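You operate a simulated robot arm through the tools that you are given. There is no shell and no other tool. Be economical: measure what you need, move in short steps, check, and stop when the job is done.

You run a simulated two-armed robot. Do the job below in one go: nothing can be reset, and whatever is moved stays where it is left.

Task
Take the weight and put it on the middle shelf of the yellow bench. Then put one of the rolls from the top of the tall stool on the middle right shelf of the back rack. Then stack the teal tape roll from the top of the grey cabinet on top of the white tape roll. Then fetch the small block from the top of the grey cabinet and set it on the upper middle right shelf of the near side rack. Then switch the left black switch on. Then put one of the cups from the top of the small white table on the small ring there. Then switch the red plate switch on. Keep to this order. Set down upright: weight, cup.

The check looks at the end state, three seconds after you hand in, the way a careful person would. Anything else that was tipped, shoved, dropped, spilled or broken makes it a failure.

Robot
Two 7-joint arms with two-finger parallel grippers on one trunk, on a base that drives. Base frame: it is fixed to the floor where the robot stands at the start and does not move with it; the origin is under the middle of the robot, x ahead of it, y to its left, z up; the surface under the hand at the start is at about z = 800. Units: mm, degrees, N and s.
The left shoulder is at the start at [30, 119, 960], the right one opposite. With the tool pointing down near the work surface each hand reaches from about 280 to 680 mm from the robot's upright axis, wherever it stands, measured 20 degrees to its own side. Places, roughly: cup (7x7x12 cm) [-2900, -900, 900]; left black switch [-3200, -1500, 1000]; middle right shelf of the back rack [-7900, -1400, 900]; middle shelf of the yellow bench [700, -1900, 500]; red plate switch [-1400, -1100, 800]; roll (5x5x4 cm) [-5500, -200, 900]; roll (6x6x5 cm) [-5400, -300, 900]; small block [-6500, 250, 750]; small ring [-3000, -750, 750]; tape roll [-6250, 250, 750]; upper middle right shelf of the near side rack [-5400, -4600, 1200]; weight (9x6x7 cm) [500, 200, 800]. Payload 3.43 kg a hand.
The tool frame of a hand sits at the grasp point between the pads (the TCP): z along the fingers, y along the line on which they close. The tips reach 30 mm beyond it. Largest opening 94 mm; finger width 28, thickness 10; the body of the gripper, 50 by 96 mm, starts 55 mm behind the TCP.
Orientation is that of the tool frame in the base frame, as [roll, pitch, yaw] about the fixed x, y, z axes, in that order (R = Rz(yaw) Ry(pitch) Rx(roll)). With the fingers straight down and closing along the base's y, the tool's x points along the base's -x, its y along +y and its z along -z.

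Tools
- The arms move only by the tool play_rows. It takes "left_series", "right_series" or both (then of equal length, played together; a hand with none holds still); each is a list of rows, each a list of 2 entries, a list of its own where there are three numbers: the shift along the base's x, y, z in mm, then the turn, a rotation vector about the base's x, y, z in degrees. In form: [[[x, y, z], [wx, wy, wz]], ...]. A call has 1 to 8 rows; each row shifts and turns the commanded pose from where the row before left it. "left_hand" and "right_hand" are, for a hand that has rows, the opening, from 0 (shut) to 1 (fully open), set as the call begins (left out, the last holds). A row lasts 0.2 s, in which the tool goes at most 50 mm and 8.6 degrees; a call with a longer step from one row to the next is refused whole, and so is a gripper value outside its range. A pose out of reach is approached as far as the arm can. The call stops where the force on the tool passes 40 N (or 10 N more than at its start, if that is more) or the arm is blocked; 0.2 s more then pass. The fingers move at their own pace (about 72 mm/s each) and stop on an object; they squeeze with about 42 N. The grip force told is the motor's: it shows also when the fingers shut on nothing. Time passes only in rows, and 0.2 s behind the last, so rows that do not move let the fingers close. It gives the time, the measured TCP pose, the force on the tool (base axes), the opening and the grip force at its end, in the units of the frame above (readings bear some noise), with the torque about the TCP (base axes, N m) and any sound that the robot's microphone picked up.
- Cameras (640 x 400 px; columns grow to the right, rows downward): "scene" is now at [38.7, 6.9, 1655.1]; the picture's right is [0.10, -0.99, 0.00], its down [-0.85, -0.09, -0.52] and it looks along [0.52, 0.05, -0.85] (base axes); focal length 291 px, centre (320, 200). "left" rides on the left gripper at [76, -14, -102] in its tool frame; the picture's right is [0.18, 0.98, 0.00], its down [-0.75, 0.14, -0.64] and it looks along [-0.63, 0.12, 0.77] (tool axes); focal length 243 px, centre (320, 200). "right" rides on the right gripper at [76, 14, -103] in its tool frame; the picture's right is [-0.18, 0.98, 0.00], its down [-0.75, -0.14, -0.64] and it looks along [-0.63, -0.12, 0.77] (tool axes); focal length 243 px, centre (320, 200). There is no depth. A picture from a camera that has moved, and an enlarged one, comes with that camera's place and axes in the base frame and with its lens.
- camera(camera): a new picture of that camera. It takes no simulated time.
- move_column(by): slides the trunk up (or, below 0, down) by that many mm; the arms and the scene camera ride with it, the base frame stays. It gives what a move gives, with no picture.
- steer(legs): drives the robot by 1 to 6 legs, each [ahead, turn to the left] in mm and degrees, along the robot's own axes; the way and the turn of a leg run together, so that a leg with both is an arc; at most 1500 mm and 180 degrees a leg. The arms and the cameras ride along, it lands a little off, and it stops where it bumps. It gives what a move gives.
- pan_tilt(pan, tilt): turns the head with the scene camera to pan (to the left, within 143 degrees either way) and tilt (down, from -29 to 69), counted from straight ahead of the robot. It gives what a move gives.
- zoom(camera, box): a new picture of the part [left, top, right, bottom] of that camera's present view, enlarged. It takes no simulated time.
- close_job(): hands the job in; it is judged then, once.

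Go step by step. Nothing tells you exact positions but the pictures and the camera data: compare them with the known pose of the tool, close in by small moves and look again before you grip or let go. The budget is 186 turns and 166 pictures, counting those below and the enlarged ones. Unless the task says otherwise, let go and move clear before handing in.

The tools are called after ">>>" as name(argument=value, ...) on one line, values as JSON. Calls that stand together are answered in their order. play_rows: Moves the arms, as the interface text tells. Its arguments: {"type":"object","properties":{"left_series":{"type":"array"},"left_hand":{"type":"number"},"right_series":{"type":"array"},"right_hand":{"type":"number"}},"required":[]} The other tools are called the same way: move_column (by) slides the trunk up or down; steer (legs) drives the base; pan_tilt (pan, tilt) turns the head that bears the scene camera; camera (camera) takes a picture; zoom (camera, box) takes an enlarged picture of a part of a camera's view; close_job () hands the job in.

At the start:

```text
time_s: 0.0
left_eef_pos: [459.4, 312.7, 1089.3]
left_orientation: [-179.9, 0.0, -180.0]
left_force: [0.6, -0.3, -0.3]
left_wrist_torque: [-0.03, 0.02, 0.03]
left_gripper_width: 93.8
left_grip_force: 0.0
right_eef_pos: [356.4, -67.0, 1056.1]
right_orientation: [-180.0, 0.0, 180.0]
right_force: [0.2, -0.8, -0.8]
right_wrist_torque: [-0.03, 0.01, 0.02]
right_gripper_width: 94.1
right_grip_force: 0.0
trunk travel left (down, up): [-225.0, 185.0]
robot x, y, heading: [2.7, -0.6, 0.3]
head pan, tilt: [5.9, 58.7]
```

scene: 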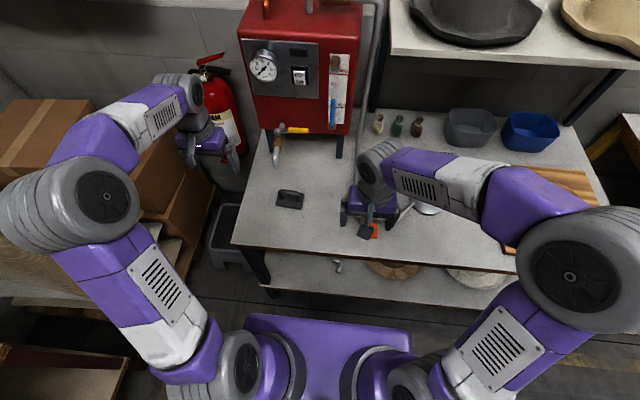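
right: 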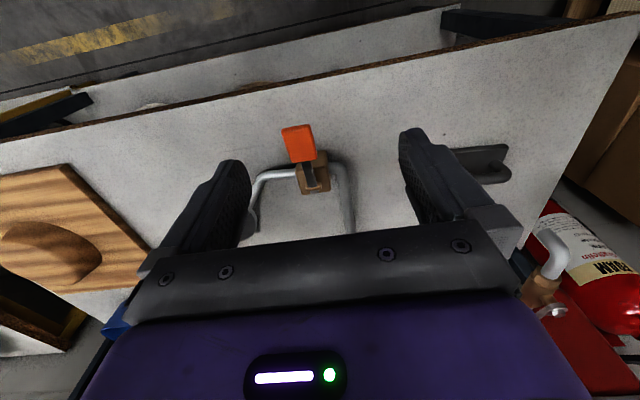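
left: 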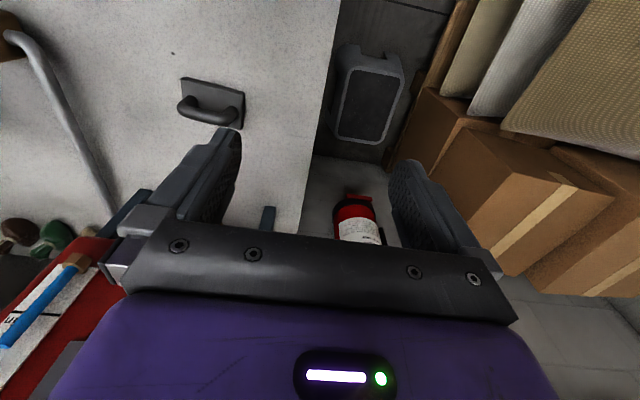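

The dark handled block on the table, near [530, 160], looks like the weight. I'll zoom in on it to check its shape and orientation.

>>> zoom(camera="left", box=[130, 40, 290, 140])

>>> zoom(camera="scene", box=[240, 150, 400, 250])

```text
4.00 times, centred on (210, 90) of left
camera zoom: at [383.4, 300.7, 1192.0], right [-0.18, 0.98, 0.0], down [0.75, 0.14, 0.64], along [0.63, 0.12, -0.77], focal length 970 px, centre (760, 640)
```

zoom: 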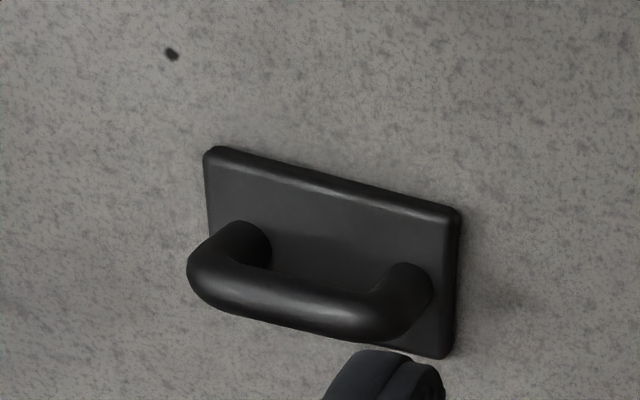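

```text
4.00 times, centred on (320, 200) of scene
camera zoom: at [38.7, 6.9, 1655.1], right [0.1, -0.99, 0.0], down [-0.85, -0.09, -0.52], along [0.52, 0.05, -0.85], focal length 1164 px, centre (320, 200)
```

zoom: 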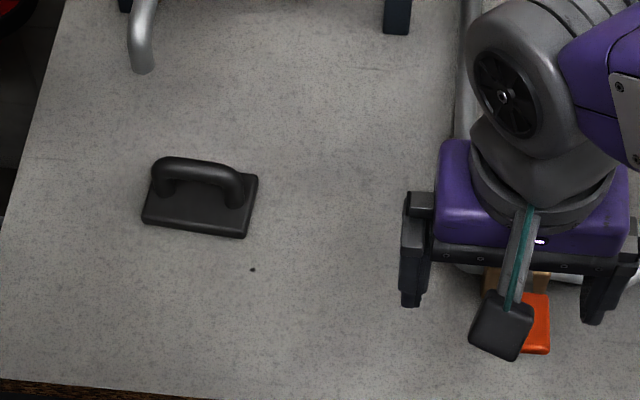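

The weight's plate is centred near [536, 170], rotated about -3.5°, with its handle running along y. Before choosing a grip I'll look at the yellow bench.

>>> pan_tilt(pan=-70, tilt=28)

>>> camera(camera="scene")

```text
time_s: 1.5
left_eef_pos: [459.3, 314.5, 1089.6]
left_orientation: [-180.0, 0.0, 179.9]
left_force: [0.2, -0.3, -1.1]
left_wrist_torque: [0.03, -0.01, -0.01]
left_gripper_width: 94.1
left_grip_force: 0.1
right_eef_pos: [357.5, -67.1, 1058.2]
right_orientation: [180.0, 0.0, 179.9]
right_force: [0.3, 0.8, 0.5]
right_wrist_torque: [-0.01, 0.01, -0.01]
right_gripper_width: 94.0
right_grip_force: 0.1
trunk travel left (down, up): [-225.0, 185.0]
robot x, y, heading: [-0.0, 1.8, 0.1]
head pan, tilt: [-70.0, 28.0]
```

```text
160 pictures are left
camera scene: at [2.3, -85.8, 1698.8], right [-0.94, -0.34, 0.0], down [-0.16, 0.44, -0.88], along [0.3, -0.83, -0.47], focal length 291 px, centre (320, 200)
```

scene: 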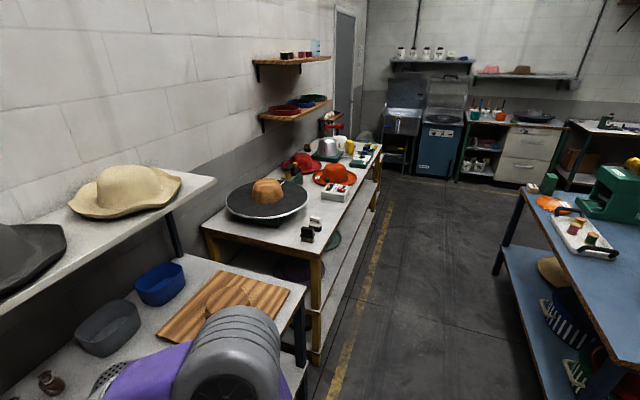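

The yellow bench runs along the right side. I'll zoom in to judge its shelf gaps.

>>> zoom(camera="scene", box=[200, 130, 400, 370])

>>> zoom(camera="scene", box=[360, 40, 640, 215])

```text
1.67 times, centred on (300, 250) of scene
camera zoom: at [2.3, -85.8, 1698.8], right [-0.94, -0.34, 0.0], down [-0.16, 0.44, -0.88], along [0.3, -0.83, -0.47], focal length 485 px, centre (353, 117)
```

zoom: 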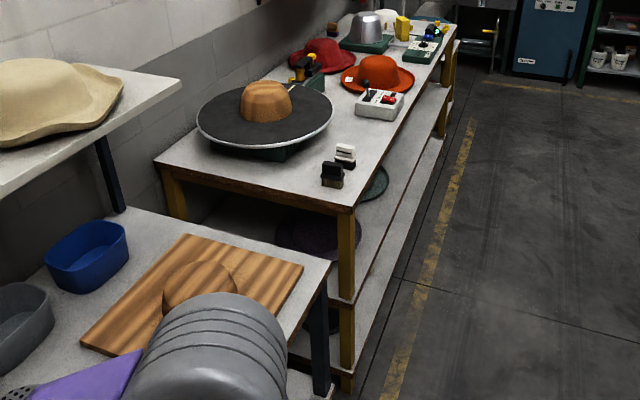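

```text
2.29 times, centred on (500, 128) of scene
camera zoom: at [2.3, -85.8, 1698.8], right [-0.94, -0.34, 0.0], down [-0.16, 0.44, -0.88], along [0.3, -0.83, -0.47], focal length 665 px, centre (-91, 366)
```

zoom: 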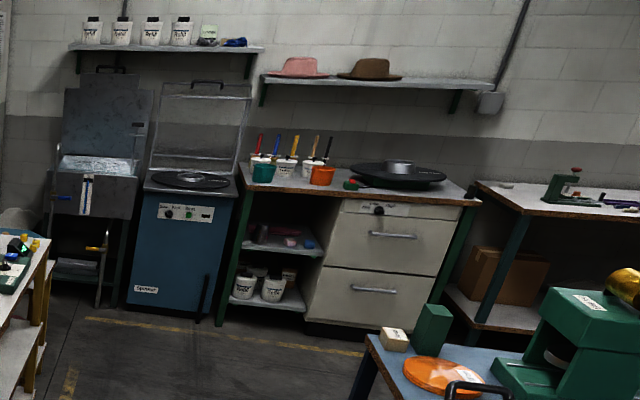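

The middle shelf of the yellow bench has roughly 300 mm of headroom, so I'll take the handle with the hand tilted forward about 50°, closing across the handle bar. First I'll turn the left hand in free space.

>>> play_rows(left_series=[[[0, -14, 0], [0, 0, 8.6]], [[0, -14, 0], [0, 0, 8.6]], [[0, -14, 0], [0, 0, 8.6]], [[0, -14, 0], [0, 0, 8.6]], [[0, -14, 0], [0, 0, 8.6]], [[0, -14, 0], [0, 0, 8.6]], [[0, -14, 0], [0, 0, 8.6]], [[0, -14, 0], [0, 0, 8.6]]])

>>> play_rows(left_series=[[[0, -14, 0], [0, 0, 8.6]], [[0, -13, 0], [0, 0, 8.6]], [[0, 0, 0], [-0.51, -8.32, 0]], [[0, 0, 0], [-0.51, -8.32, 0]], [[0, 0, 0], [-0.51, -8.32, 0]], [[0, 0, 0], [-0.51, -8.32, 0]], [[0, 0, 0], [-0.51, -8.32, 0]], [[0, 0, 0], [-0.51, -8.32, 0]]])

>>> pan_tilt(pan=6, tilt=50)

>>> camera(camera="scene")

>>> camera(camera="left")

```text
time_s: 3.3
left_eef_pos: [458.7, 200.7, 1089.5]
left_orientation: [-179.9, 0.0, -110.9]
left_force: [0.0, 0.2, -0.1]
left_wrist_torque: [-0.02, 0.02, 0.01]
left_gripper_width: 94.2
left_grip_force: 0.0
right_eef_pos: [357.0, -67.7, 1057.2]
right_orientation: [-180.0, 0.0, -179.9]
right_force: [0.0, 0.0, 1.2]
right_wrist_torque: [-0.01, 0.02, 0.01]
right_gripper_width: 94.1
right_grip_force: 0.1
trunk travel left (down, up): [-225.0, 185.0]
robot x, y, heading: [2.3, 2.6, -0.1]
head pan, tilt: [-70.0, 28.0]
```

```text
time_s: 5.1
left_eef_pos: [458.5, 174.8, 1088.0]
left_orientation: [-138.3, 0.2, -93.9]
left_force: [-0.7, 0.0, -1.1]
left_wrist_torque: [0.02, 0.0, -0.02]
left_gripper_width: 94.1
left_grip_force: 0.0
left hand out of reach, approached as far as the arm can: row 8
right_eef_pos: [357.6, -68.1, 1057.3]
right_orientation: [-180.0, 0.0, 180.0]
right_force: [0.1, -0.2, -0.2]
right_wrist_torque: [0.01, -0.02, 0.0]
right_gripper_width: 94.0
right_grip_force: 0.0
trunk travel left (down, up): [-225.0, 185.0]
robot x, y, heading: [-1.3, -0.9, 0.2]
head pan, tilt: [-70.0, 28.0]
```

```text
time_s: 6.6
left_eef_pos: [459.7, 176.1, 1089.4]
left_orientation: [-138.3, 0.4, -93.8]
left_force: [0.2, -0.2, -0.3]
left_wrist_torque: [-0.01, 0.02, -0.01]
left_gripper_width: 94.1
left_grip_force: 0.0
right_eef_pos: [356.8, -68.6, 1056.5]
right_orientation: [180.0, 0.0, -179.9]
right_force: [0.4, 0.2, -0.1]
right_wrist_torque: [0.02, -0.01, -0.06]
right_gripper_width: 93.9
right_grip_force: 0.0
trunk travel left (down, up): [-225.0, 185.0]
robot x, y, heading: [0.4, -3.5, -0.1]
head pan, tilt: [6.0, 50.0]
```

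```text
157 pictures are left
camera scene: at [47.6, 7.9, 1666.2], right [0.1, -0.99, 0.0], down [-0.76, -0.08, -0.64], along [0.64, 0.07, -0.77], focal length 291 px, centre (320, 200)
```

scene: 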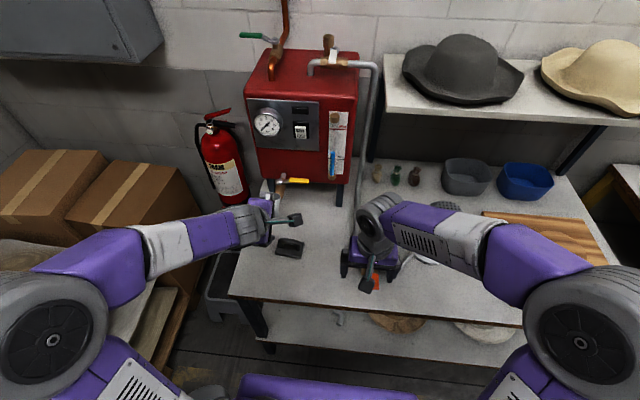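

```text
156 pictures are left
camera left: at [397.0, 103.9, 1175.3], right [-0.74, -0.13, -0.65], down [-0.48, 0.79, 0.39], along [0.46, 0.6, -0.65], focal length 243 px, centre (320, 200)
```

left: 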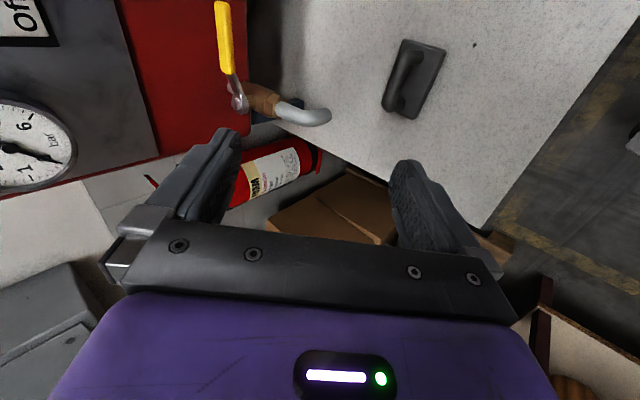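

The tilted pose works, at about 42° of tilt. I'll lower to a pre-grasp pose and look again to refine where the handle is.

>>> play_rows(left_series=[[[-5, -3, -45], [0, 0, 0]], [[-5, -3, -45], [0, 0, 0]], [[-6, -4, -45], [0, 0, 0]], [[0, 0, 0], [0, 0, 0]]], left_hand=0.5)

>>> camera(camera="left")

>>> zoom(camera="scene", box=[220, 170, 380, 290])

```text
time_s: 7.6
left_eef_pos: [442.7, 166.2, 954.1]
left_orientation: [-138.4, 0.4, -93.9]
left_force: [0.2, -0.2, 0.6]
left_wrist_torque: [0.0, 0.03, 0.01]
left_gripper_width: 46.9
left_grip_force: 0.0
left hand out of reach, approached as far as the arm can: row 1
right_eef_pos: [355.6, -68.7, 1058.0]
right_orientation: [179.9, 0.0, -180.0]
right_force: [-0.2, -0.1, 0.8]
right_wrist_torque: [0.02, -0.02, 0.0]
right_gripper_width: 94.2
right_grip_force: 0.1
trunk travel left (down, up): [-225.0, 185.0]
robot x, y, heading: [-2.6, -0.6, -0.0]
head pan, tilt: [6.0, 50.0]
```

```text
155 pictures are left
camera left: at [380.8, 93.5, 1040.2], right [-0.74, -0.13, -0.66], down [-0.48, 0.78, 0.39], along [0.46, 0.61, -0.65], focal length 243 px, centre (320, 200)
```

left: 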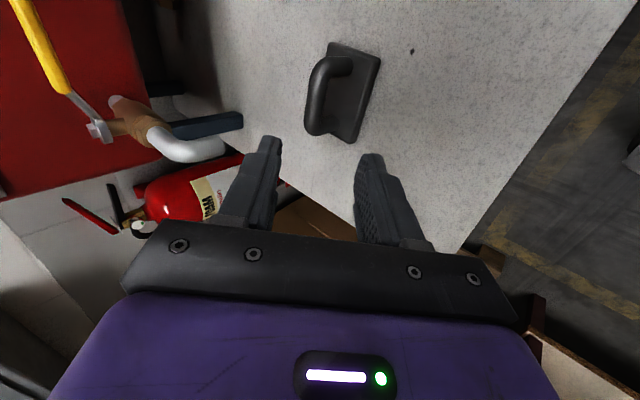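

```text
3.33 times, centred on (300, 230) of scene
camera zoom: at [46.8, 6.1, 1666.2], right [0.1, -0.99, 0.0], down [-0.76, -0.08, -0.64], along [0.64, 0.07, -0.77], focal length 970 px, centre (387, 100)
```

zoom: 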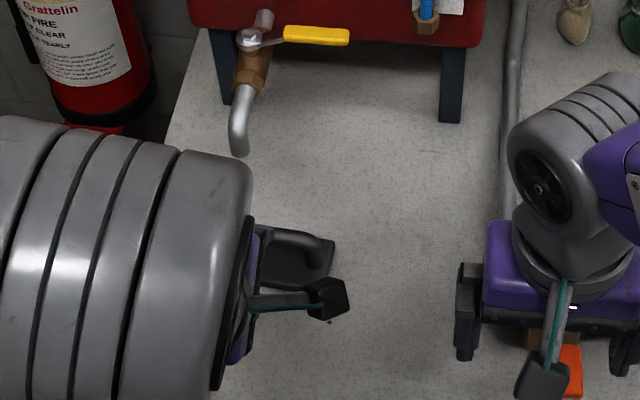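

Triangulating gives a handle bar centre near [545, 160, 841], lying on the tool axis about 150 mm ahead. I'll advance part way and check.

>>> play_rows(left_series=[[[20, -1.3, -22.3], [0, 0, 0]], [[20, -1.3, -22.3], [0, 0, 0]], [[20, -1.3, -22.3], [0, 0, 0]], [[0, 0, 0], [0, 0, 0]]])

>>> camera(camera="left")

>>> camera(camera="right")

```text
time_s: 8.6
left_eef_pos: [503.9, 161.7, 886.2]
left_orientation: [-138.3, 0.3, -93.9]
left_force: [-0.3, 0.1, 0.3]
left_wrist_torque: [0.04, 0.02, -0.02]
left_gripper_width: 46.9
left_grip_force: 0.0
right_eef_pos: [356.5, -66.6, 1057.6]
right_orientation: [-180.0, 0.0, -180.0]
right_force: [0.0, -0.3, -0.5]
right_wrist_torque: [-0.02, 0.03, 0.03]
right_gripper_width: 94.0
right_grip_force: 0.1
trunk travel left (down, up): [-225.0, 185.0]
robot x, y, heading: [0.0, 0.6, -0.0]
head pan, tilt: [6.0, 50.0]
```

```text
153 pictures are left
camera left: at [441.1, 89.8, 972.9], right [-0.74, -0.13, -0.66], down [-0.48, 0.79, 0.39], along [0.46, 0.6, -0.65], focal length 243 px, centre (320, 200)
```

left: 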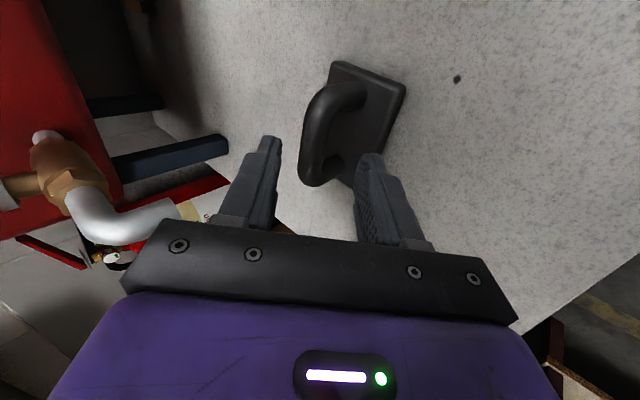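

```text
152 pictures are left
camera right: at [282.2, -53.2, 1159.1], right [0.18, 0.98, 0.0], down [0.75, -0.14, 0.64], along [0.63, -0.12, -0.77], focal length 243 px, centre (320, 200)
```

right: 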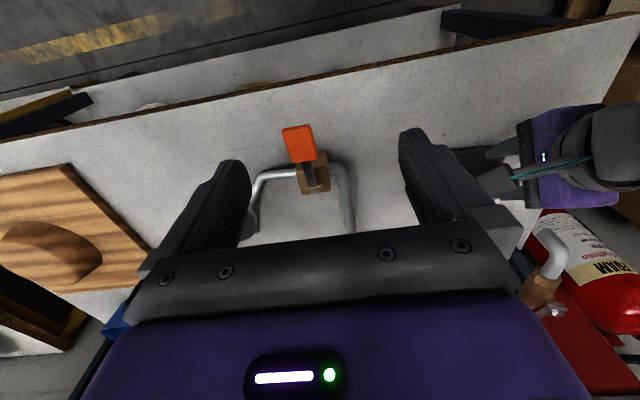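

The handle bar is nearly on the tool axis. I'll narrow the opening, advance about 42 mm and check before closing.

>>> play_rows(left_series=[[[2, 0, 3], [0, 0, 0]], [[14, -1, -15.6], [0, 0, 0]], [[14, -1, -15.6], [0, 0, 0]], [[0, 0, 0], [0, 0, 0]]], left_hand=0.38)

>>> zoom(camera="left", box=[200, 80, 440, 240])

```text
time_s: 9.6
left_eef_pos: [533.2, 159.0, 857.5]
left_orientation: [-138.3, 0.4, -93.9]
left_force: [-0.1, -0.3, -0.5]
left_wrist_torque: [0.01, 0.0, -0.02]
left_gripper_width: 35.7
left_grip_force: 0.1
right_eef_pos: [357.7, -68.3, 1056.9]
right_orientation: [180.0, 0.0, 180.0]
right_force: [-0.1, 0.2, -0.4]
right_wrist_torque: [0.0, 0.0, -0.02]
right_gripper_width: 94.1
right_grip_force: 0.1
trunk travel left (down, up): [-225.0, 185.0]
robot x, y, heading: [-0.9, -2.3, 0.1]
head pan, tilt: [6.0, 50.0]
```

```text
2.50 times, centred on (320, 160) of left
camera zoom: at [471.2, 87.4, 944.5], right [-0.74, -0.13, -0.65], down [-0.48, 0.79, 0.39], along [0.46, 0.6, -0.65], focal length 606 px, centre (320, 300)
```

zoom: 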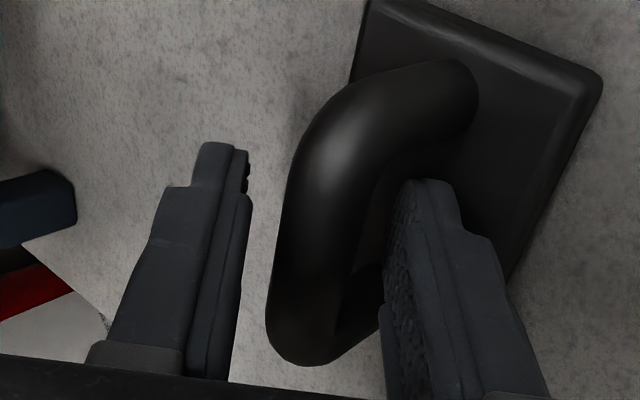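

The bar sits between the fingers with the lower finger inside the handle gap. I'll go in 8 mm more and close.

>>> play_rows(left_series=[[[5.3, -0.4, -6], [0, 0, 0]]])

>>> play_rows(left_series=[[[0, 0, 0], [0, 0, 0]], [[0, 0, 0], [0, 0, 0]], [[0, 0, 0], [0, 0, 0]]], left_hand=0)

>>> play_rows(left_series=[[[0, 0, 10], [0, 0, 0]], [[0, 0, 30], [0, 0, 0]], [[0, 0, 40], [0, 0, 0]], [[0, 0, 40], [0, 0, 0]]])

>>> camera(camera="left")

>>> camera(camera="scene")

```text
time_s: 10.0
left_eef_pos: [538.5, 158.8, 854.6]
left_orientation: [-138.1, 0.3, -93.8]
left_force: [-4.1, 0.2, 11.9]
left_wrist_torque: [-0.03, 0.21, 0.0]
left_gripper_width: 33.2
left_grip_force: 0.1
right_eef_pos: [356.1, -67.9, 1058.4]
right_orientation: [180.0, 0.1, -180.0]
right_force: [0.1, -0.1, -0.2]
right_wrist_torque: [-0.01, -0.01, 0.0]
right_gripper_width: 93.8
right_grip_force: 0.0
trunk travel left (down, up): [-225.0, 185.0]
robot x, y, heading: [-2.6, -1.2, -0.3]
head pan, tilt: [6.0, 50.0]
```

```text
time_s: 10.8
left_eef_pos: [539.5, 158.4, 853.6]
left_orientation: [-137.9, 0.4, -93.9]
left_force: [6.0, 1.7, 15.1]
left_wrist_torque: [0.68, -0.08, -0.38]
left_gripper_width: 21.5
left_grip_force: 42.0
right_eef_pos: [356.9, -67.9, 1058.2]
right_orientation: [-179.9, 0.0, -180.0]
right_force: [-0.6, 0.3, -1.1]
right_wrist_torque: [-0.01, 0.02, -0.01]
right_gripper_width: 93.9
right_grip_force: 0.0
trunk travel left (down, up): [-225.0, 185.0]
robot x, y, heading: [-1.1, -1.1, 0.1]
head pan, tilt: [6.0, 50.0]
```

```text
time_s: 11.8
left_eef_pos: [538.2, 160.6, 975.6]
left_orientation: [-138.4, 0.3, -93.8]
left_force: [-0.3, 0.0, -6.4]
left_wrist_torque: [-0.06, 0.01, 0.0]
left_gripper_width: 20.9
left_grip_force: 42.1
right_eef_pos: [357.6, -67.8, 1058.5]
right_orientation: [180.0, 0.0, 180.0]
right_force: [0.2, 0.2, 1.0]
right_wrist_torque: [0.02, -0.02, 0.02]
right_gripper_width: 94.2
right_grip_force: 0.0
trunk travel left (down, up): [-225.0, 185.0]
robot x, y, heading: [-2.5, -3.0, 0.3]
head pan, tilt: [6.0, 50.0]
```

```text
150 pictures are left
camera left: at [476.1, 88.6, 1060.6], right [-0.75, -0.13, -0.65], down [-0.48, 0.79, 0.39], along [0.46, 0.6, -0.65], focal length 243 px, centre (320, 200)
```

left: 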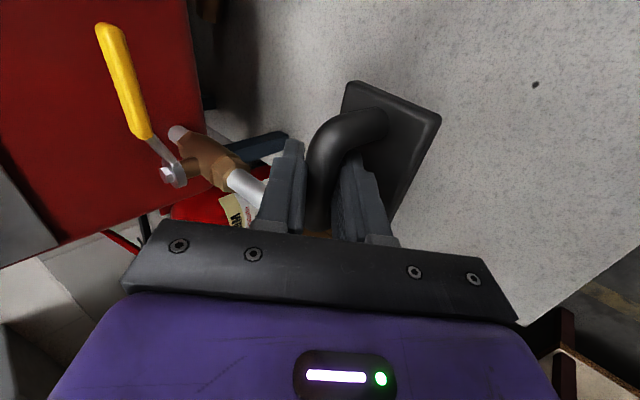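

```text
149 pictures are left
camera scene: at [47.1, 7.7, 1666.2], right [0.1, -0.99, 0.0], down [-0.76, -0.08, -0.64], along [0.64, 0.07, -0.77], focal length 291 px, centre (320, 200)
```

scene: 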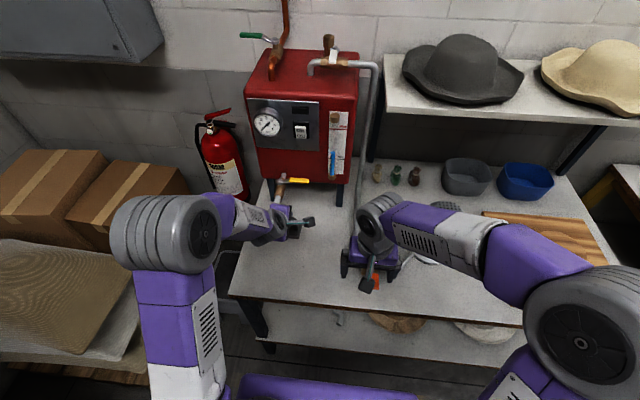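

The weight is held at about 0.65 kg. I'll back off the table, turn right, drive down the aisle and face the yellow bench.

>>> steer(legs=[[-160, 0], [0, -90], [1000, 0], [900, 0], [0, 90]])

>>> pan_tilt(pan=0, tilt=45)

>>> camera(camera="scene")

>>> camera(camera="right")

```text
time_s: 29.9
left_eef_pos: [425.8, -1759.8, 975.0]
left_orientation: [-138.3, 0.2, -93.8]
left_force: [4.3, -25.1, -2.7]
left_wrist_torque: [-1.37, -0.09, -0.14]
left_gripper_width: 17.6
left_grip_force: 42.0
right_eef_pos: [246.4, -1986.5, 1057.0]
right_orientation: [179.8, 0.0, -179.5]
right_force: [-0.2, 0.8, 0.4]
right_wrist_torque: [-0.06, -0.01, -0.04]
right_gripper_width: 93.8
right_grip_force: 0.1
trunk travel left (down, up): [-225.0, 185.0]
robot x, y, heading: [-108.5, -1920.0, 0.7]
head pan, tilt: [6.0, 50.0]
```

```text
time_s: 30.6
left_eef_pos: [425.6, -1761.6, 974.8]
left_orientation: [-138.6, 0.0, -93.8]
left_force: [-1.9, -12.9, -9.7]
left_wrist_torque: [-0.93, 0.06, 0.34]
left_gripper_width: 17.1
left_grip_force: 42.7
right_eef_pos: [246.5, -1985.1, 1056.9]
right_orientation: [179.9, 0.0, -179.4]
right_force: [0.1, -0.6, 0.7]
right_wrist_torque: [0.03, 0.01, 0.02]
right_gripper_width: 94.4
right_grip_force: 0.0
trunk travel left (down, up): [-225.0, 185.0]
robot x, y, heading: [-111.4, -1921.0, 0.5]
head pan, tilt: [0.0, 45.0]
```

```text
148 pictures are left
camera scene: at [-58.6, -1922.1, 1672.9], right [0.01, -1.0, 0.0], down [-0.71, -0.01, -0.71], along [0.71, 0.01, -0.71], focal length 291 px, centre (320, 200)
```

scene: 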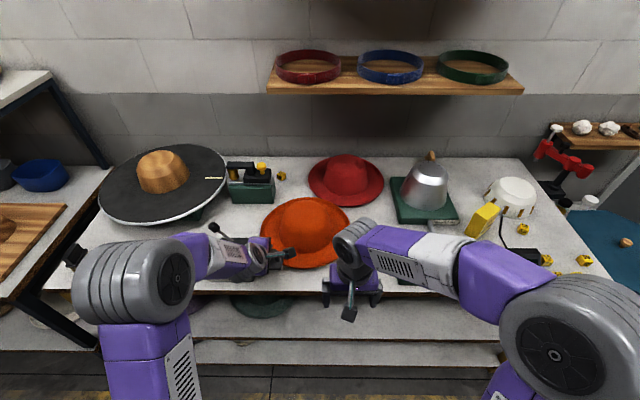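

```text
147 pictures are left
camera right: at [172.1, -1971.7, 1158.7], right [0.17, 0.98, 0.0], down [0.76, -0.13, 0.64], along [0.63, -0.11, -0.77], focal length 243 px, centre (320, 200)
```

right: 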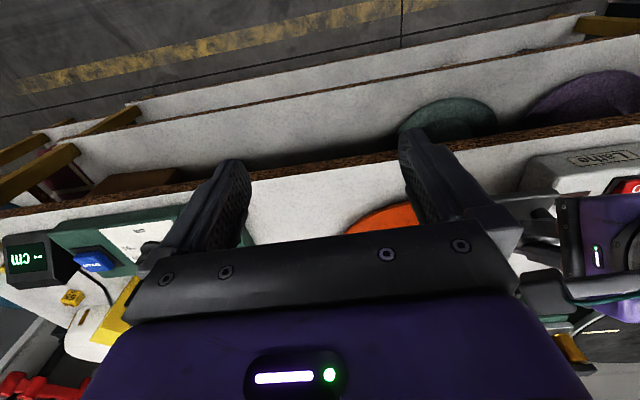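

The left hand feels a sideways force and the grip width has changed, so something may be touching. I'll look from the left hand.

>>> camera(camera="left")

>>> zoom(camera="scene", box=[180, 180, 340, 300])

```text
146 pictures are left
camera left: at [363.2, -1832.5, 1060.7], right [-0.75, -0.13, -0.65], down [-0.48, 0.79, 0.39], along [0.46, 0.6, -0.65], focal length 243 px, centre (320, 200)
```

left: 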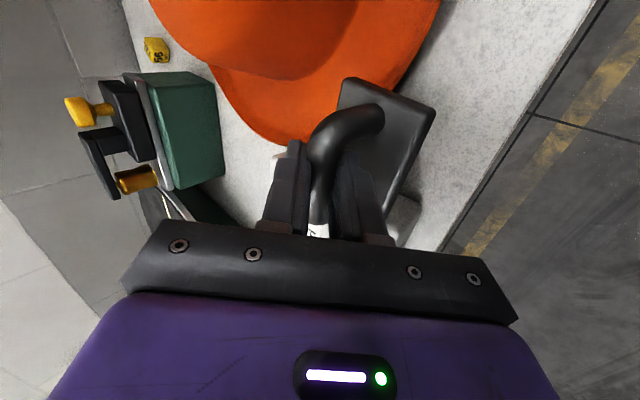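

```text
3.33 times, centred on (260, 240) of scene
camera zoom: at [-58.6, -1922.1, 1672.9], right [0.01, -1.0, 0.0], down [-0.71, -0.01, -0.71], along [0.71, 0.01, -0.71], focal length 970 px, centre (520, 67)
```

zoom: 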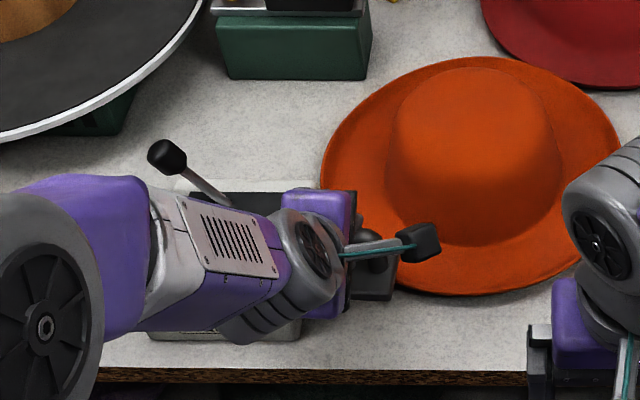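

The weight or hand is pressing against the control box's lever. I'll ease off in -y and then lift clear.

>>> play_rows(left_series=[[[0, -10, 0], [0, 0, 0]], [[0, -10, 10], [0, 0, 0]], [[0, -5, 35], [0, 0, 0]], [[0, 0, 40], [0, 0, 0]], [[0, 0, 40], [0, 0, 0]], [[0, 0, 0], [0, 0, 0]]])

>>> camera(camera="left")

>>> zoom(camera="scene", box=[140, 160, 380, 310])

```text
time_s: 32.0
left_eef_pos: [426.8, -1783.9, 1099.4]
left_orientation: [-138.4, 0.1, -93.5]
left_force: [0.2, 0.6, -6.2]
left_wrist_torque: [-0.04, 0.0, 0.0]
left_gripper_width: 17.1
left_grip_force: 41.8
right_eef_pos: [247.8, -1983.5, 1056.0]
right_orientation: [-180.0, 0.0, -179.4]
right_force: [-0.7, 0.9, -0.5]
right_wrist_torque: [0.02, -0.02, 0.02]
right_gripper_width: 94.0
right_grip_force: 0.1
trunk travel left (down, up): [-225.0, 185.0]
robot x, y, heading: [-112.5, -1918.0, 0.6]
head pan, tilt: [0.0, 45.0]
```

```text
144 pictures are left
camera left: at [364.7, -1855.1, 1185.7], right [-0.74, -0.14, -0.65], down [-0.48, 0.79, 0.39], along [0.46, 0.6, -0.65], focal length 243 px, centre (320, 200)
```

left: 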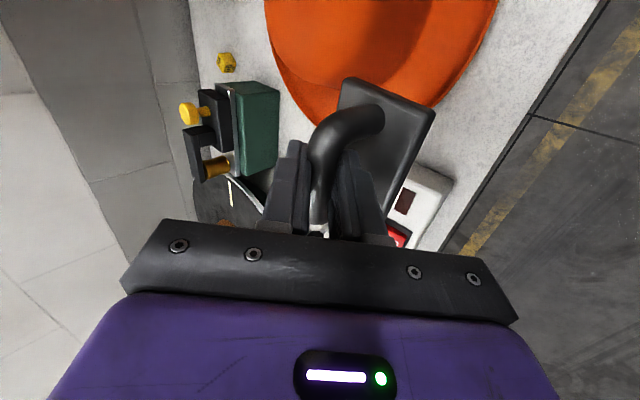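

```text
2.67 times, centred on (260, 235) of scene
camera zoom: at [-58.1, -1919.7, 1673.0], right [0.01, -1.0, 0.0], down [-0.71, -0.01, -0.71], along [0.71, 0.01, -0.71], focal length 776 px, centre (480, 107)
```

zoom: 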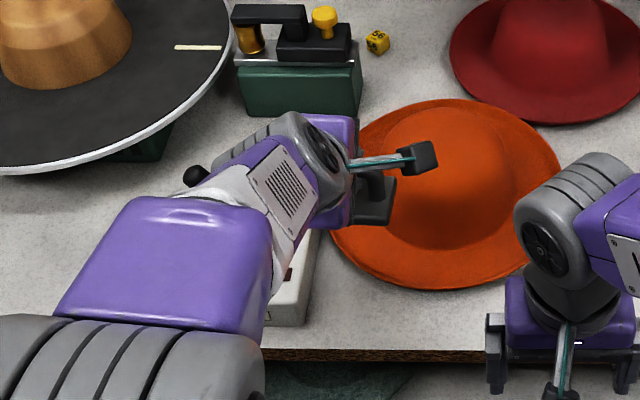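

The hand is free. I'll back off and shift along toward the shelf's free right part, then look at both the box and the shelf.

>>> steer(legs=[[-100, 0], [0, -90], [200, 0], [0, 90]])

>>> camera(camera="scene")

>>> camera(camera="right")

```text
time_s: 42.0
left_eef_pos: [328.8, -1967.0, 1098.9]
left_orientation: [-138.2, 0.0, -91.4]
left_force: [0.0, 0.5, -6.4]
left_wrist_torque: [-0.03, 0.04, -0.01]
left_gripper_width: 17.2
left_grip_force: 41.9
right_eef_pos: [157.2, -2172.5, 1057.5]
right_orientation: [-180.0, 0.0, -177.0]
right_force: [-0.6, -0.3, -0.7]
right_wrist_torque: [0.0, -0.01, 0.0]
right_gripper_width: 94.2
right_grip_force: 0.0
trunk travel left (down, up): [-225.0, 185.0]
robot x, y, heading: [-203.4, -2121.6, 2.7]
head pan, tilt: [0.0, 45.0]
```

```text
142 pictures are left
camera scene: at [-150.8, -2121.0, 1673.0], right [0.05, -1.0, 0.0], down [-0.71, -0.04, -0.71], along [0.71, 0.03, -0.71], focal length 291 px, centre (320, 200)
```

scene: 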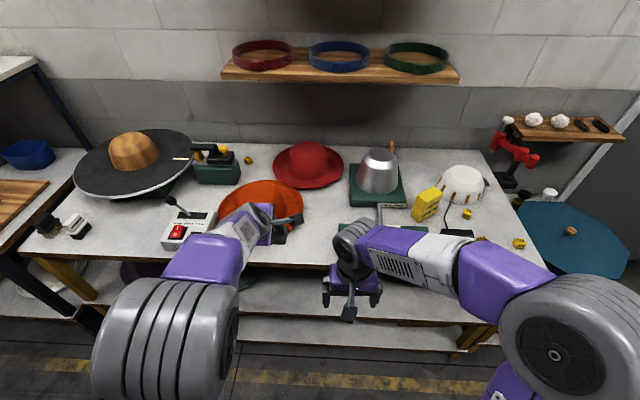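

```text
141 pictures are left
camera right: at [81.8, -2162.0, 1158.8], right [0.13, 0.99, 0.0], down [0.76, -0.1, 0.64], along [0.64, -0.09, -0.77], focal length 243 px, centre (320, 200)
```

right: 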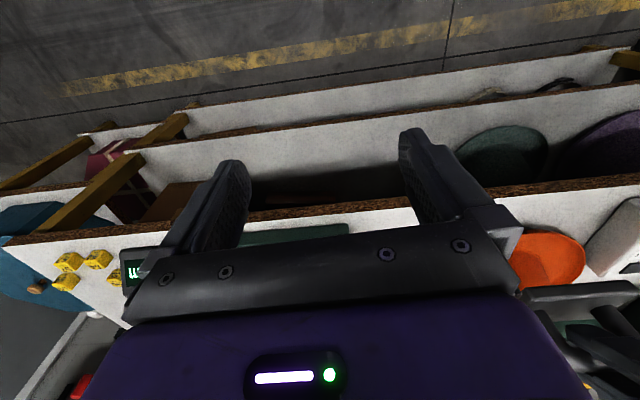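

I'll zoom in on the control box to see whether it moved or its lever changed.

>>> zoom(camera="scene", box=[120, 175, 280, 275])

```text
4.00 times, centred on (200, 225) of scene
camera zoom: at [-150.8, -2121.0, 1673.0], right [0.05, -1.0, 0.0], down [-0.71, -0.04, -0.71], along [0.71, 0.03, -0.71], focal length 1164 px, centre (800, 100)
```

zoom: 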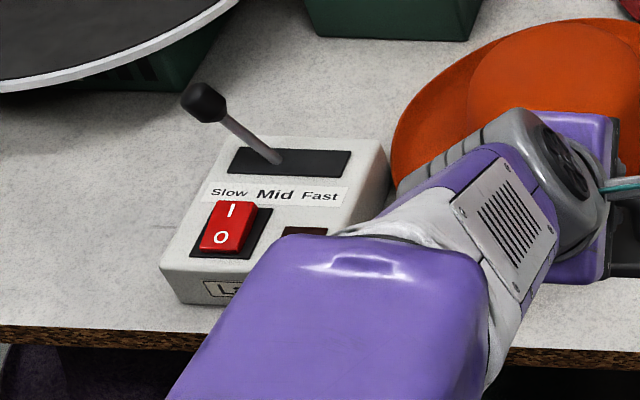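

The box is where it was (its red switch is at about [424, -1628] in both views) and the lever still points to Slow. The bench top comes out at z≈861 with its front edge near x=355, and the middle shelf at z≈550 is free around y=-1970. I'll retract the arm and lower the trunk.

>>> play_rows(left_series=[[[-25, 0, 0], [0, 0, 0]], [[-30, 0, 0], [0, 0, 0]], [[-25, 0, 0], [0, 0, 0]], [[0, 0, 0], [0, 0, 0]]])

>>> move_column(by=-215)

>>> camera(camera="left")

>>> camera(camera="scene")

>>> camera(camera="right")

```text
time_s: 43.0
left_eef_pos: [249.2, -1965.6, 1098.4]
left_orientation: [-138.5, 0.1, -91.4]
left_force: [0.2, -0.2, -6.9]
left_wrist_torque: [-0.06, 0.03, -0.02]
left_gripper_width: 17.3
left_grip_force: 41.8
right_eef_pos: [155.6, -2172.7, 1056.3]
right_orientation: [180.0, 0.0, -177.1]
right_force: [0.2, -0.2, -0.1]
right_wrist_torque: [-0.02, 0.03, -0.03]
right_gripper_width: 94.1
right_grip_force: 0.1
trunk travel left (down, up): [-225.0, 185.0]
robot x, y, heading: [-202.3, -2123.0, 3.0]
head pan, tilt: [0.0, 45.0]
```

```text
time_s: 45.3
left_eef_pos: [248.5, -1965.2, 884.7]
left_orientation: [-138.2, 0.1, -91.4]
left_force: [-0.3, 0.0, -6.6]
left_wrist_torque: [0.0, 0.05, -0.01]
left_gripper_width: 17.6
left_grip_force: 42.0
right_eef_pos: [157.6, -2173.2, 842.5]
right_orientation: [180.0, 0.0, -177.1]
right_force: [0.8, 1.0, 0.1]
right_wrist_torque: [-0.01, 0.02, -0.01]
right_gripper_width: 94.1
right_grip_force: 0.1
trunk travel left (down, up): [-10.0, 400.0]
robot x, y, heading: [-206.3, -2122.8, 2.7]
head pan, tilt: [0.0, 45.0]
```

```text
139 pictures are left
camera left: at [189.5, -2039.4, 970.6], right [-0.74, -0.16, -0.65], down [-0.51, 0.77, 0.39], along [0.44, 0.62, -0.65], focal length 243 px, centre (320, 200)
```

left: 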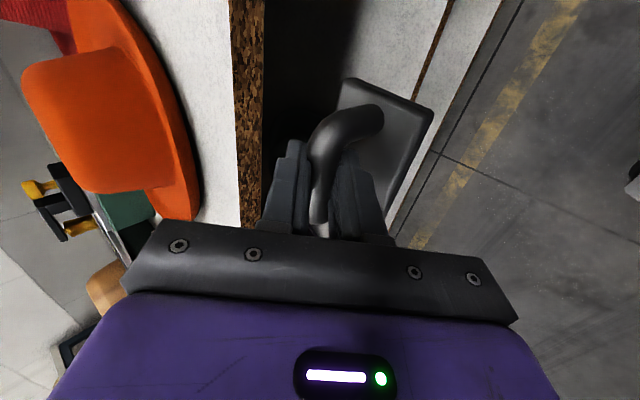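

```text
138 pictures are left
camera scene: at [-151.1, -2121.2, 1458.2], right [0.05, -1.0, 0.0], down [-0.71, -0.03, -0.71], along [0.71, 0.03, -0.71], focal length 291 px, centre (320, 200)
```

scene: 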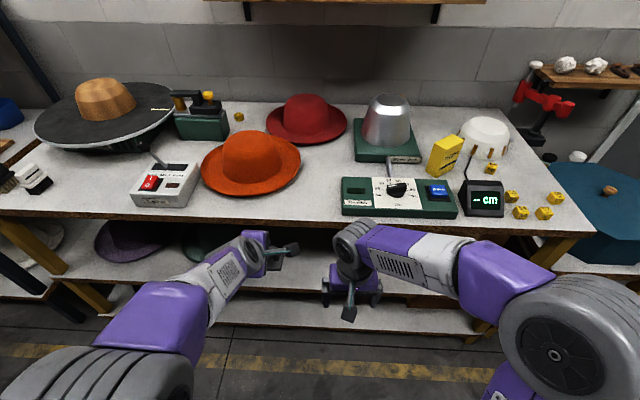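

```text
137 pictures are left
camera right: at [81.6, -2162.2, 944.0], right [0.13, 0.99, 0.0], down [0.76, -0.1, 0.64], along [0.64, -0.09, -0.77], focal length 243 px, centre (320, 200)
```

right: 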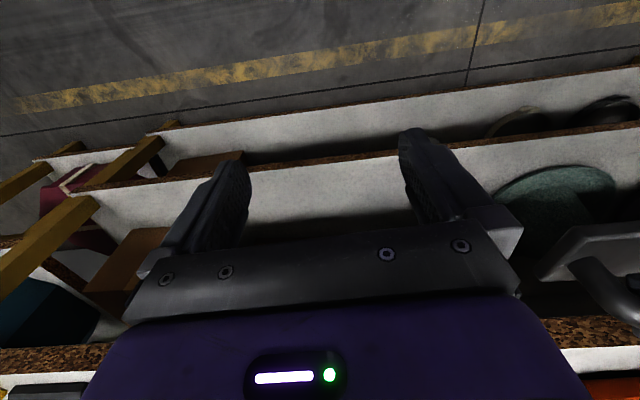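

I'll zoom in on the shelf zone to pin down the middle shelf's height and edge.

>>> zoom(camera="scene", box=[40, 200, 360, 360])

>>> zoom(camera="right", box=[160, 60, 480, 260])

```text
2.00 times, centred on (200, 280) of scene
camera zoom: at [-151.1, -2121.2, 1458.2], right [0.05, -1.0, 0.0], down [-0.71, -0.03, -0.71], along [0.71, 0.03, -0.71], focal length 582 px, centre (560, 40)
```

zoom: 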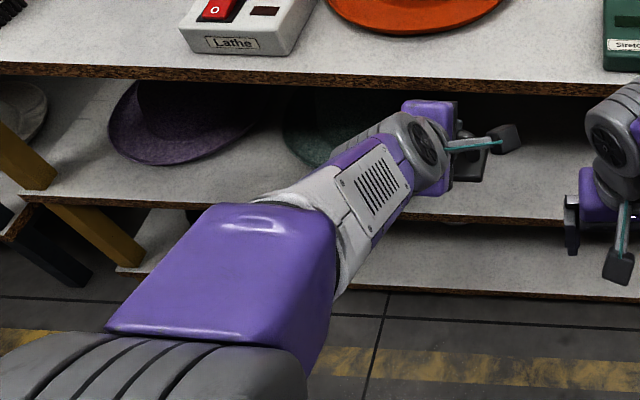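

```text
2.00 times, centred on (320, 160) of right
camera zoom: at [81.6, -2162.2, 944.0], right [0.13, 0.99, 0.0], down [0.76, -0.1, 0.64], along [0.64, -0.09, -0.77], focal length 485 px, centre (320, 280)
```

zoom: 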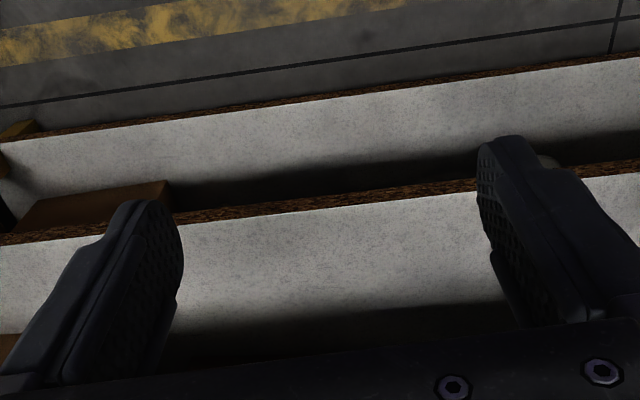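

Middle shelf: top surface z≈495, front edge x≈363. I'll lower the arm in front of the bench to TCP z≈605.

>>> play_rows(left_series=[[[0, 0, -40], [0, 0, 0]], [[0, 0, -40], [0, 0, 0]], [[0, 0, -40], [0, 0, 0]], [[0, 0, -40], [0, 0, 0]], [[0, 0, -40], [0, 0, 0]], [[0, 0, -40], [0, 0, 0]], [[0, 0, -40], [0, 0, 0]], [[0, 0, 0], [0, 0, 0]]])

>>> camera(camera="left")

>>> camera(camera="scene")

```text
time_s: 47.1
left_eef_pos: [249.7, -1966.9, 605.2]
left_orientation: [-138.3, 0.1, -91.4]
left_force: [0.0, -0.1, -6.0]
left_wrist_torque: [-0.03, 0.06, -0.02]
left_gripper_width: 17.3
left_grip_force: 42.0
right_eef_pos: [155.8, -2173.0, 842.0]
right_orientation: [-180.0, 0.0, -177.1]
right_force: [-0.8, 0.5, -0.5]
right_wrist_torque: [0.0, 0.0, -0.01]
right_gripper_width: 93.7
right_grip_force: 0.0
trunk travel left (down, up): [-10.0, 400.0]
robot x, y, heading: [-205.0, -2125.9, 2.7]
head pan, tilt: [0.0, 45.0]
```

```text
134 pictures are left
camera left: at [189.9, -2040.4, 690.4], right [-0.74, -0.17, -0.65], down [-0.51, 0.77, 0.39], along [0.44, 0.62, -0.65], focal length 243 px, centre (320, 200)
```

left: 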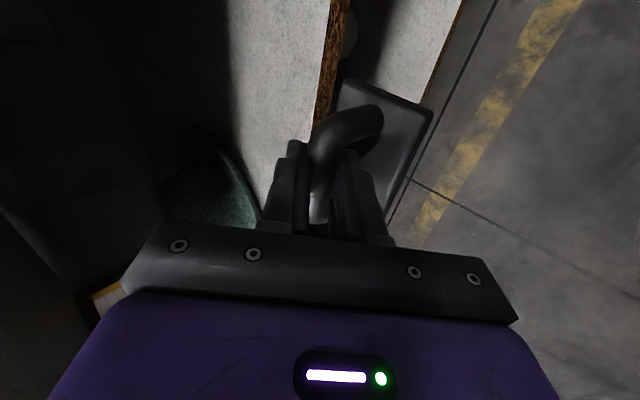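

```text
133 pictures are left
camera scene: at [-151.0, -2121.2, 1458.1], right [0.05, -1.0, 0.0], down [-0.71, -0.03, -0.71], along [0.71, 0.03, -0.71], focal length 291 px, centre (320, 200)
```

scene: 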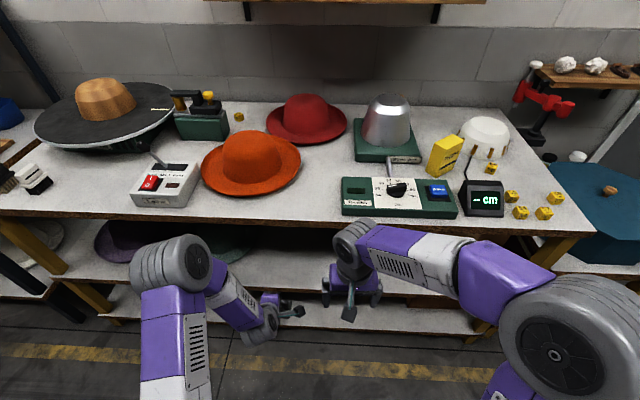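

The weight hangs in front of the shelf. I'll move in by arm only, in increments, and watch the elbow against the bench edge.

>>> play_rows(left_series=[[[25, 0, 0], [0, 0, 0]], [[25, 0, 0], [0, 0, 0]], [[25, 0, 0], [0, 0, 0]], [[0, 0, 0], [0, 0, 0]]])

>>> camera(camera="left")

>>> camera(camera="scene")

```text
time_s: 48.1
left_eef_pos: [322.9, -1968.1, 603.0]
left_orientation: [-138.5, 0.1, -91.5]
left_force: [0.2, 0.4, -6.3]
left_wrist_torque: [-0.01, 0.01, 0.03]
left_gripper_width: 17.4
left_grip_force: 42.1
right_eef_pos: [157.0, -2173.7, 841.9]
right_orientation: [179.9, 0.0, -177.1]
right_force: [0.9, -0.5, -0.2]
right_wrist_torque: [-0.01, -0.03, 0.01]
right_gripper_width: 93.9
right_grip_force: 0.0
trunk travel left (down, up): [-10.0, 400.0]
robot x, y, heading: [-205.1, -2122.2, 2.8]
head pan, tilt: [0.0, 45.0]
```

```text
132 pictures are left
camera left: at [264.1, -2041.0, 690.4], right [-0.74, -0.16, -0.65], down [-0.51, 0.77, 0.39], along [0.44, 0.62, -0.65], focal length 243 px, centre (320, 200)
```

left: 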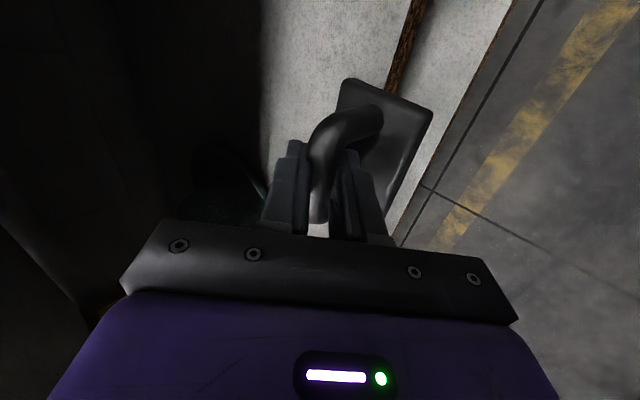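

```text
131 pictures are left
camera scene: at [-150.9, -2121.1, 1458.0], right [0.05, -1.0, 0.0], down [-0.71, -0.03, -0.71], along [0.71, 0.03, -0.71], focal length 291 px, centre (320, 200)
```

scene: 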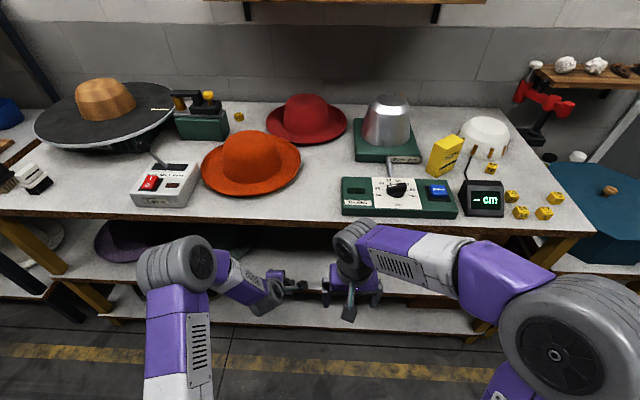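

The elbow stays clear of the bench edge. I'll go in the rest of the way to x≈415.

>>> play_rows(left_series=[[[25, 0, 0], [0, 0, 0]], [[25, 0, 0], [0, 0, 0]], [[25, 0, 0], [0, 0, 0]], [[20, 0, 0], [0, 0, 0]], [[0, 0, 0], [0, 0, 0]]])

>>> camera(camera="left")

>>> camera(camera="scene")

```text
time_s: 49.3
left_eef_pos: [418.2, -1966.1, 603.3]
left_orientation: [-138.2, 0.0, -91.5]
left_force: [-0.3, -0.7, -6.4]
left_wrist_torque: [-0.04, 0.03, -0.01]
left_gripper_width: 17.6
left_grip_force: 42.1
right_eef_pos: [157.4, -2172.8, 843.5]
right_orientation: [180.0, -0.1, -177.1]
right_force: [0.2, -0.4, 0.2]
right_wrist_torque: [0.0, 0.0, -0.01]
right_gripper_width: 93.8
right_grip_force: 0.1
trunk travel left (down, up): [-10.0, 400.0]
robot x, y, heading: [-202.4, -2126.2, 2.7]
head pan, tilt: [0.0, 45.0]
```

```text
130 pictures are left
camera left: at [359.4, -2039.8, 690.1], right [-0.74, -0.16, -0.65], down [-0.51, 0.77, 0.39], along [0.44, 0.62, -0.65], focal length 243 px, centre (320, 200)
```

left: 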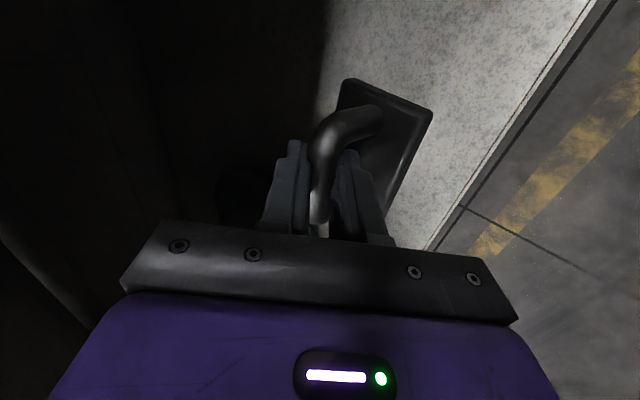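

```text
129 pictures are left
camera scene: at [-150.8, -2121.1, 1458.0], right [0.05, -1.0, 0.0], down [-0.71, -0.03, -0.71], along [0.71, 0.03, -0.71], focal length 291 px, centre (320, 200)
```

scene: 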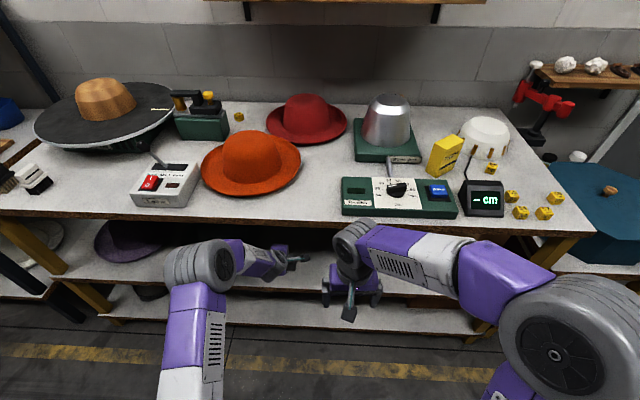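

The weight is over the shelf. I'll lower slowly until contact.

>>> play_rows(left_series=[[[0, 0, -12], [0, 0, 0]], [[0, 0, -12], [0, 0, 0]], [[0, 0, -6], [0, 0, 0]], [[0, 0, -5], [0, 0, 0]], [[0, 0, -5], [0, 0, 0]], [[0, 0, -4], [0, 0, 0]], [[0, 0, 0], [0, 0, 0]]])

>>> camera(camera="left")

```text
time_s: 50.9
left_eef_pos: [418.2, -1966.5, 559.8]
left_orientation: [-138.2, 0.0, -91.4]
left_force: [0.6, -0.5, -6.0]
left_wrist_torque: [0.01, 0.02, 0.02]
left_gripper_width: 17.3
left_grip_force: 42.2
right_eef_pos: [157.0, -2173.4, 841.1]
right_orientation: [180.0, 0.0, -177.1]
right_force: [0.6, 1.0, -0.5]
right_wrist_torque: [0.01, 0.0, 0.02]
right_gripper_width: 93.9
right_grip_force: 0.1
trunk travel left (down, up): [-10.0, 400.0]
robot x, y, heading: [-201.5, -2125.9, 2.7]
head pan, tilt: [0.0, 45.0]
```

```text
128 pictures are left
camera left: at [360.1, -2039.6, 646.3], right [-0.74, -0.16, -0.65], down [-0.51, 0.77, 0.39], along [0.44, 0.62, -0.65], focal length 243 px, centre (320, 200)
```

left: 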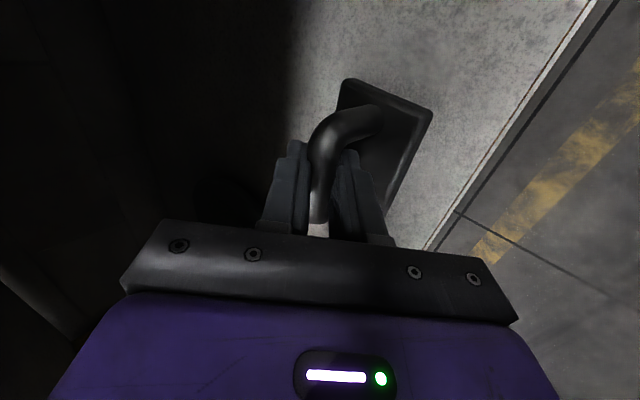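

There's no contact yet, so I'll keep lowering in 3 mm steps.

>>> play_rows(left_series=[[[0, 0, -3], [0, 0, 0]], [[0, 0, -3], [0, 0, 0]], [[0, 0, -3], [0, 0, 0]], [[0, 0, -3], [0, 0, 0]], [[0, 0, -3], [0, 0, 0]], [[0, 0, -3], [0, 0, 0]], [[0, 0, -3], [0, 0, 0]]])

```text
time_s: 52.5
left_eef_pos: [420.2, -1965.3, 540.4]
left_orientation: [-137.8, 0.2, -91.4]
left_force: [-7.7, -0.6, 13.2]
left_wrist_torque: [0.82, -0.27, 0.32]
left_gripper_width: 17.8
left_grip_force: 41.9
right_eef_pos: [154.6, -2174.0, 843.3]
right_orientation: [180.0, 0.1, -177.2]
right_force: [-0.1, 0.2, 0.0]
right_wrist_torque: [0.02, -0.01, 0.0]
right_gripper_width: 94.1
right_grip_force: 0.0
trunk travel left (down, up): [-10.0, 400.0]
robot x, y, heading: [-202.7, -2121.7, 2.7]
head pan, tilt: [0.0, 45.0]
```

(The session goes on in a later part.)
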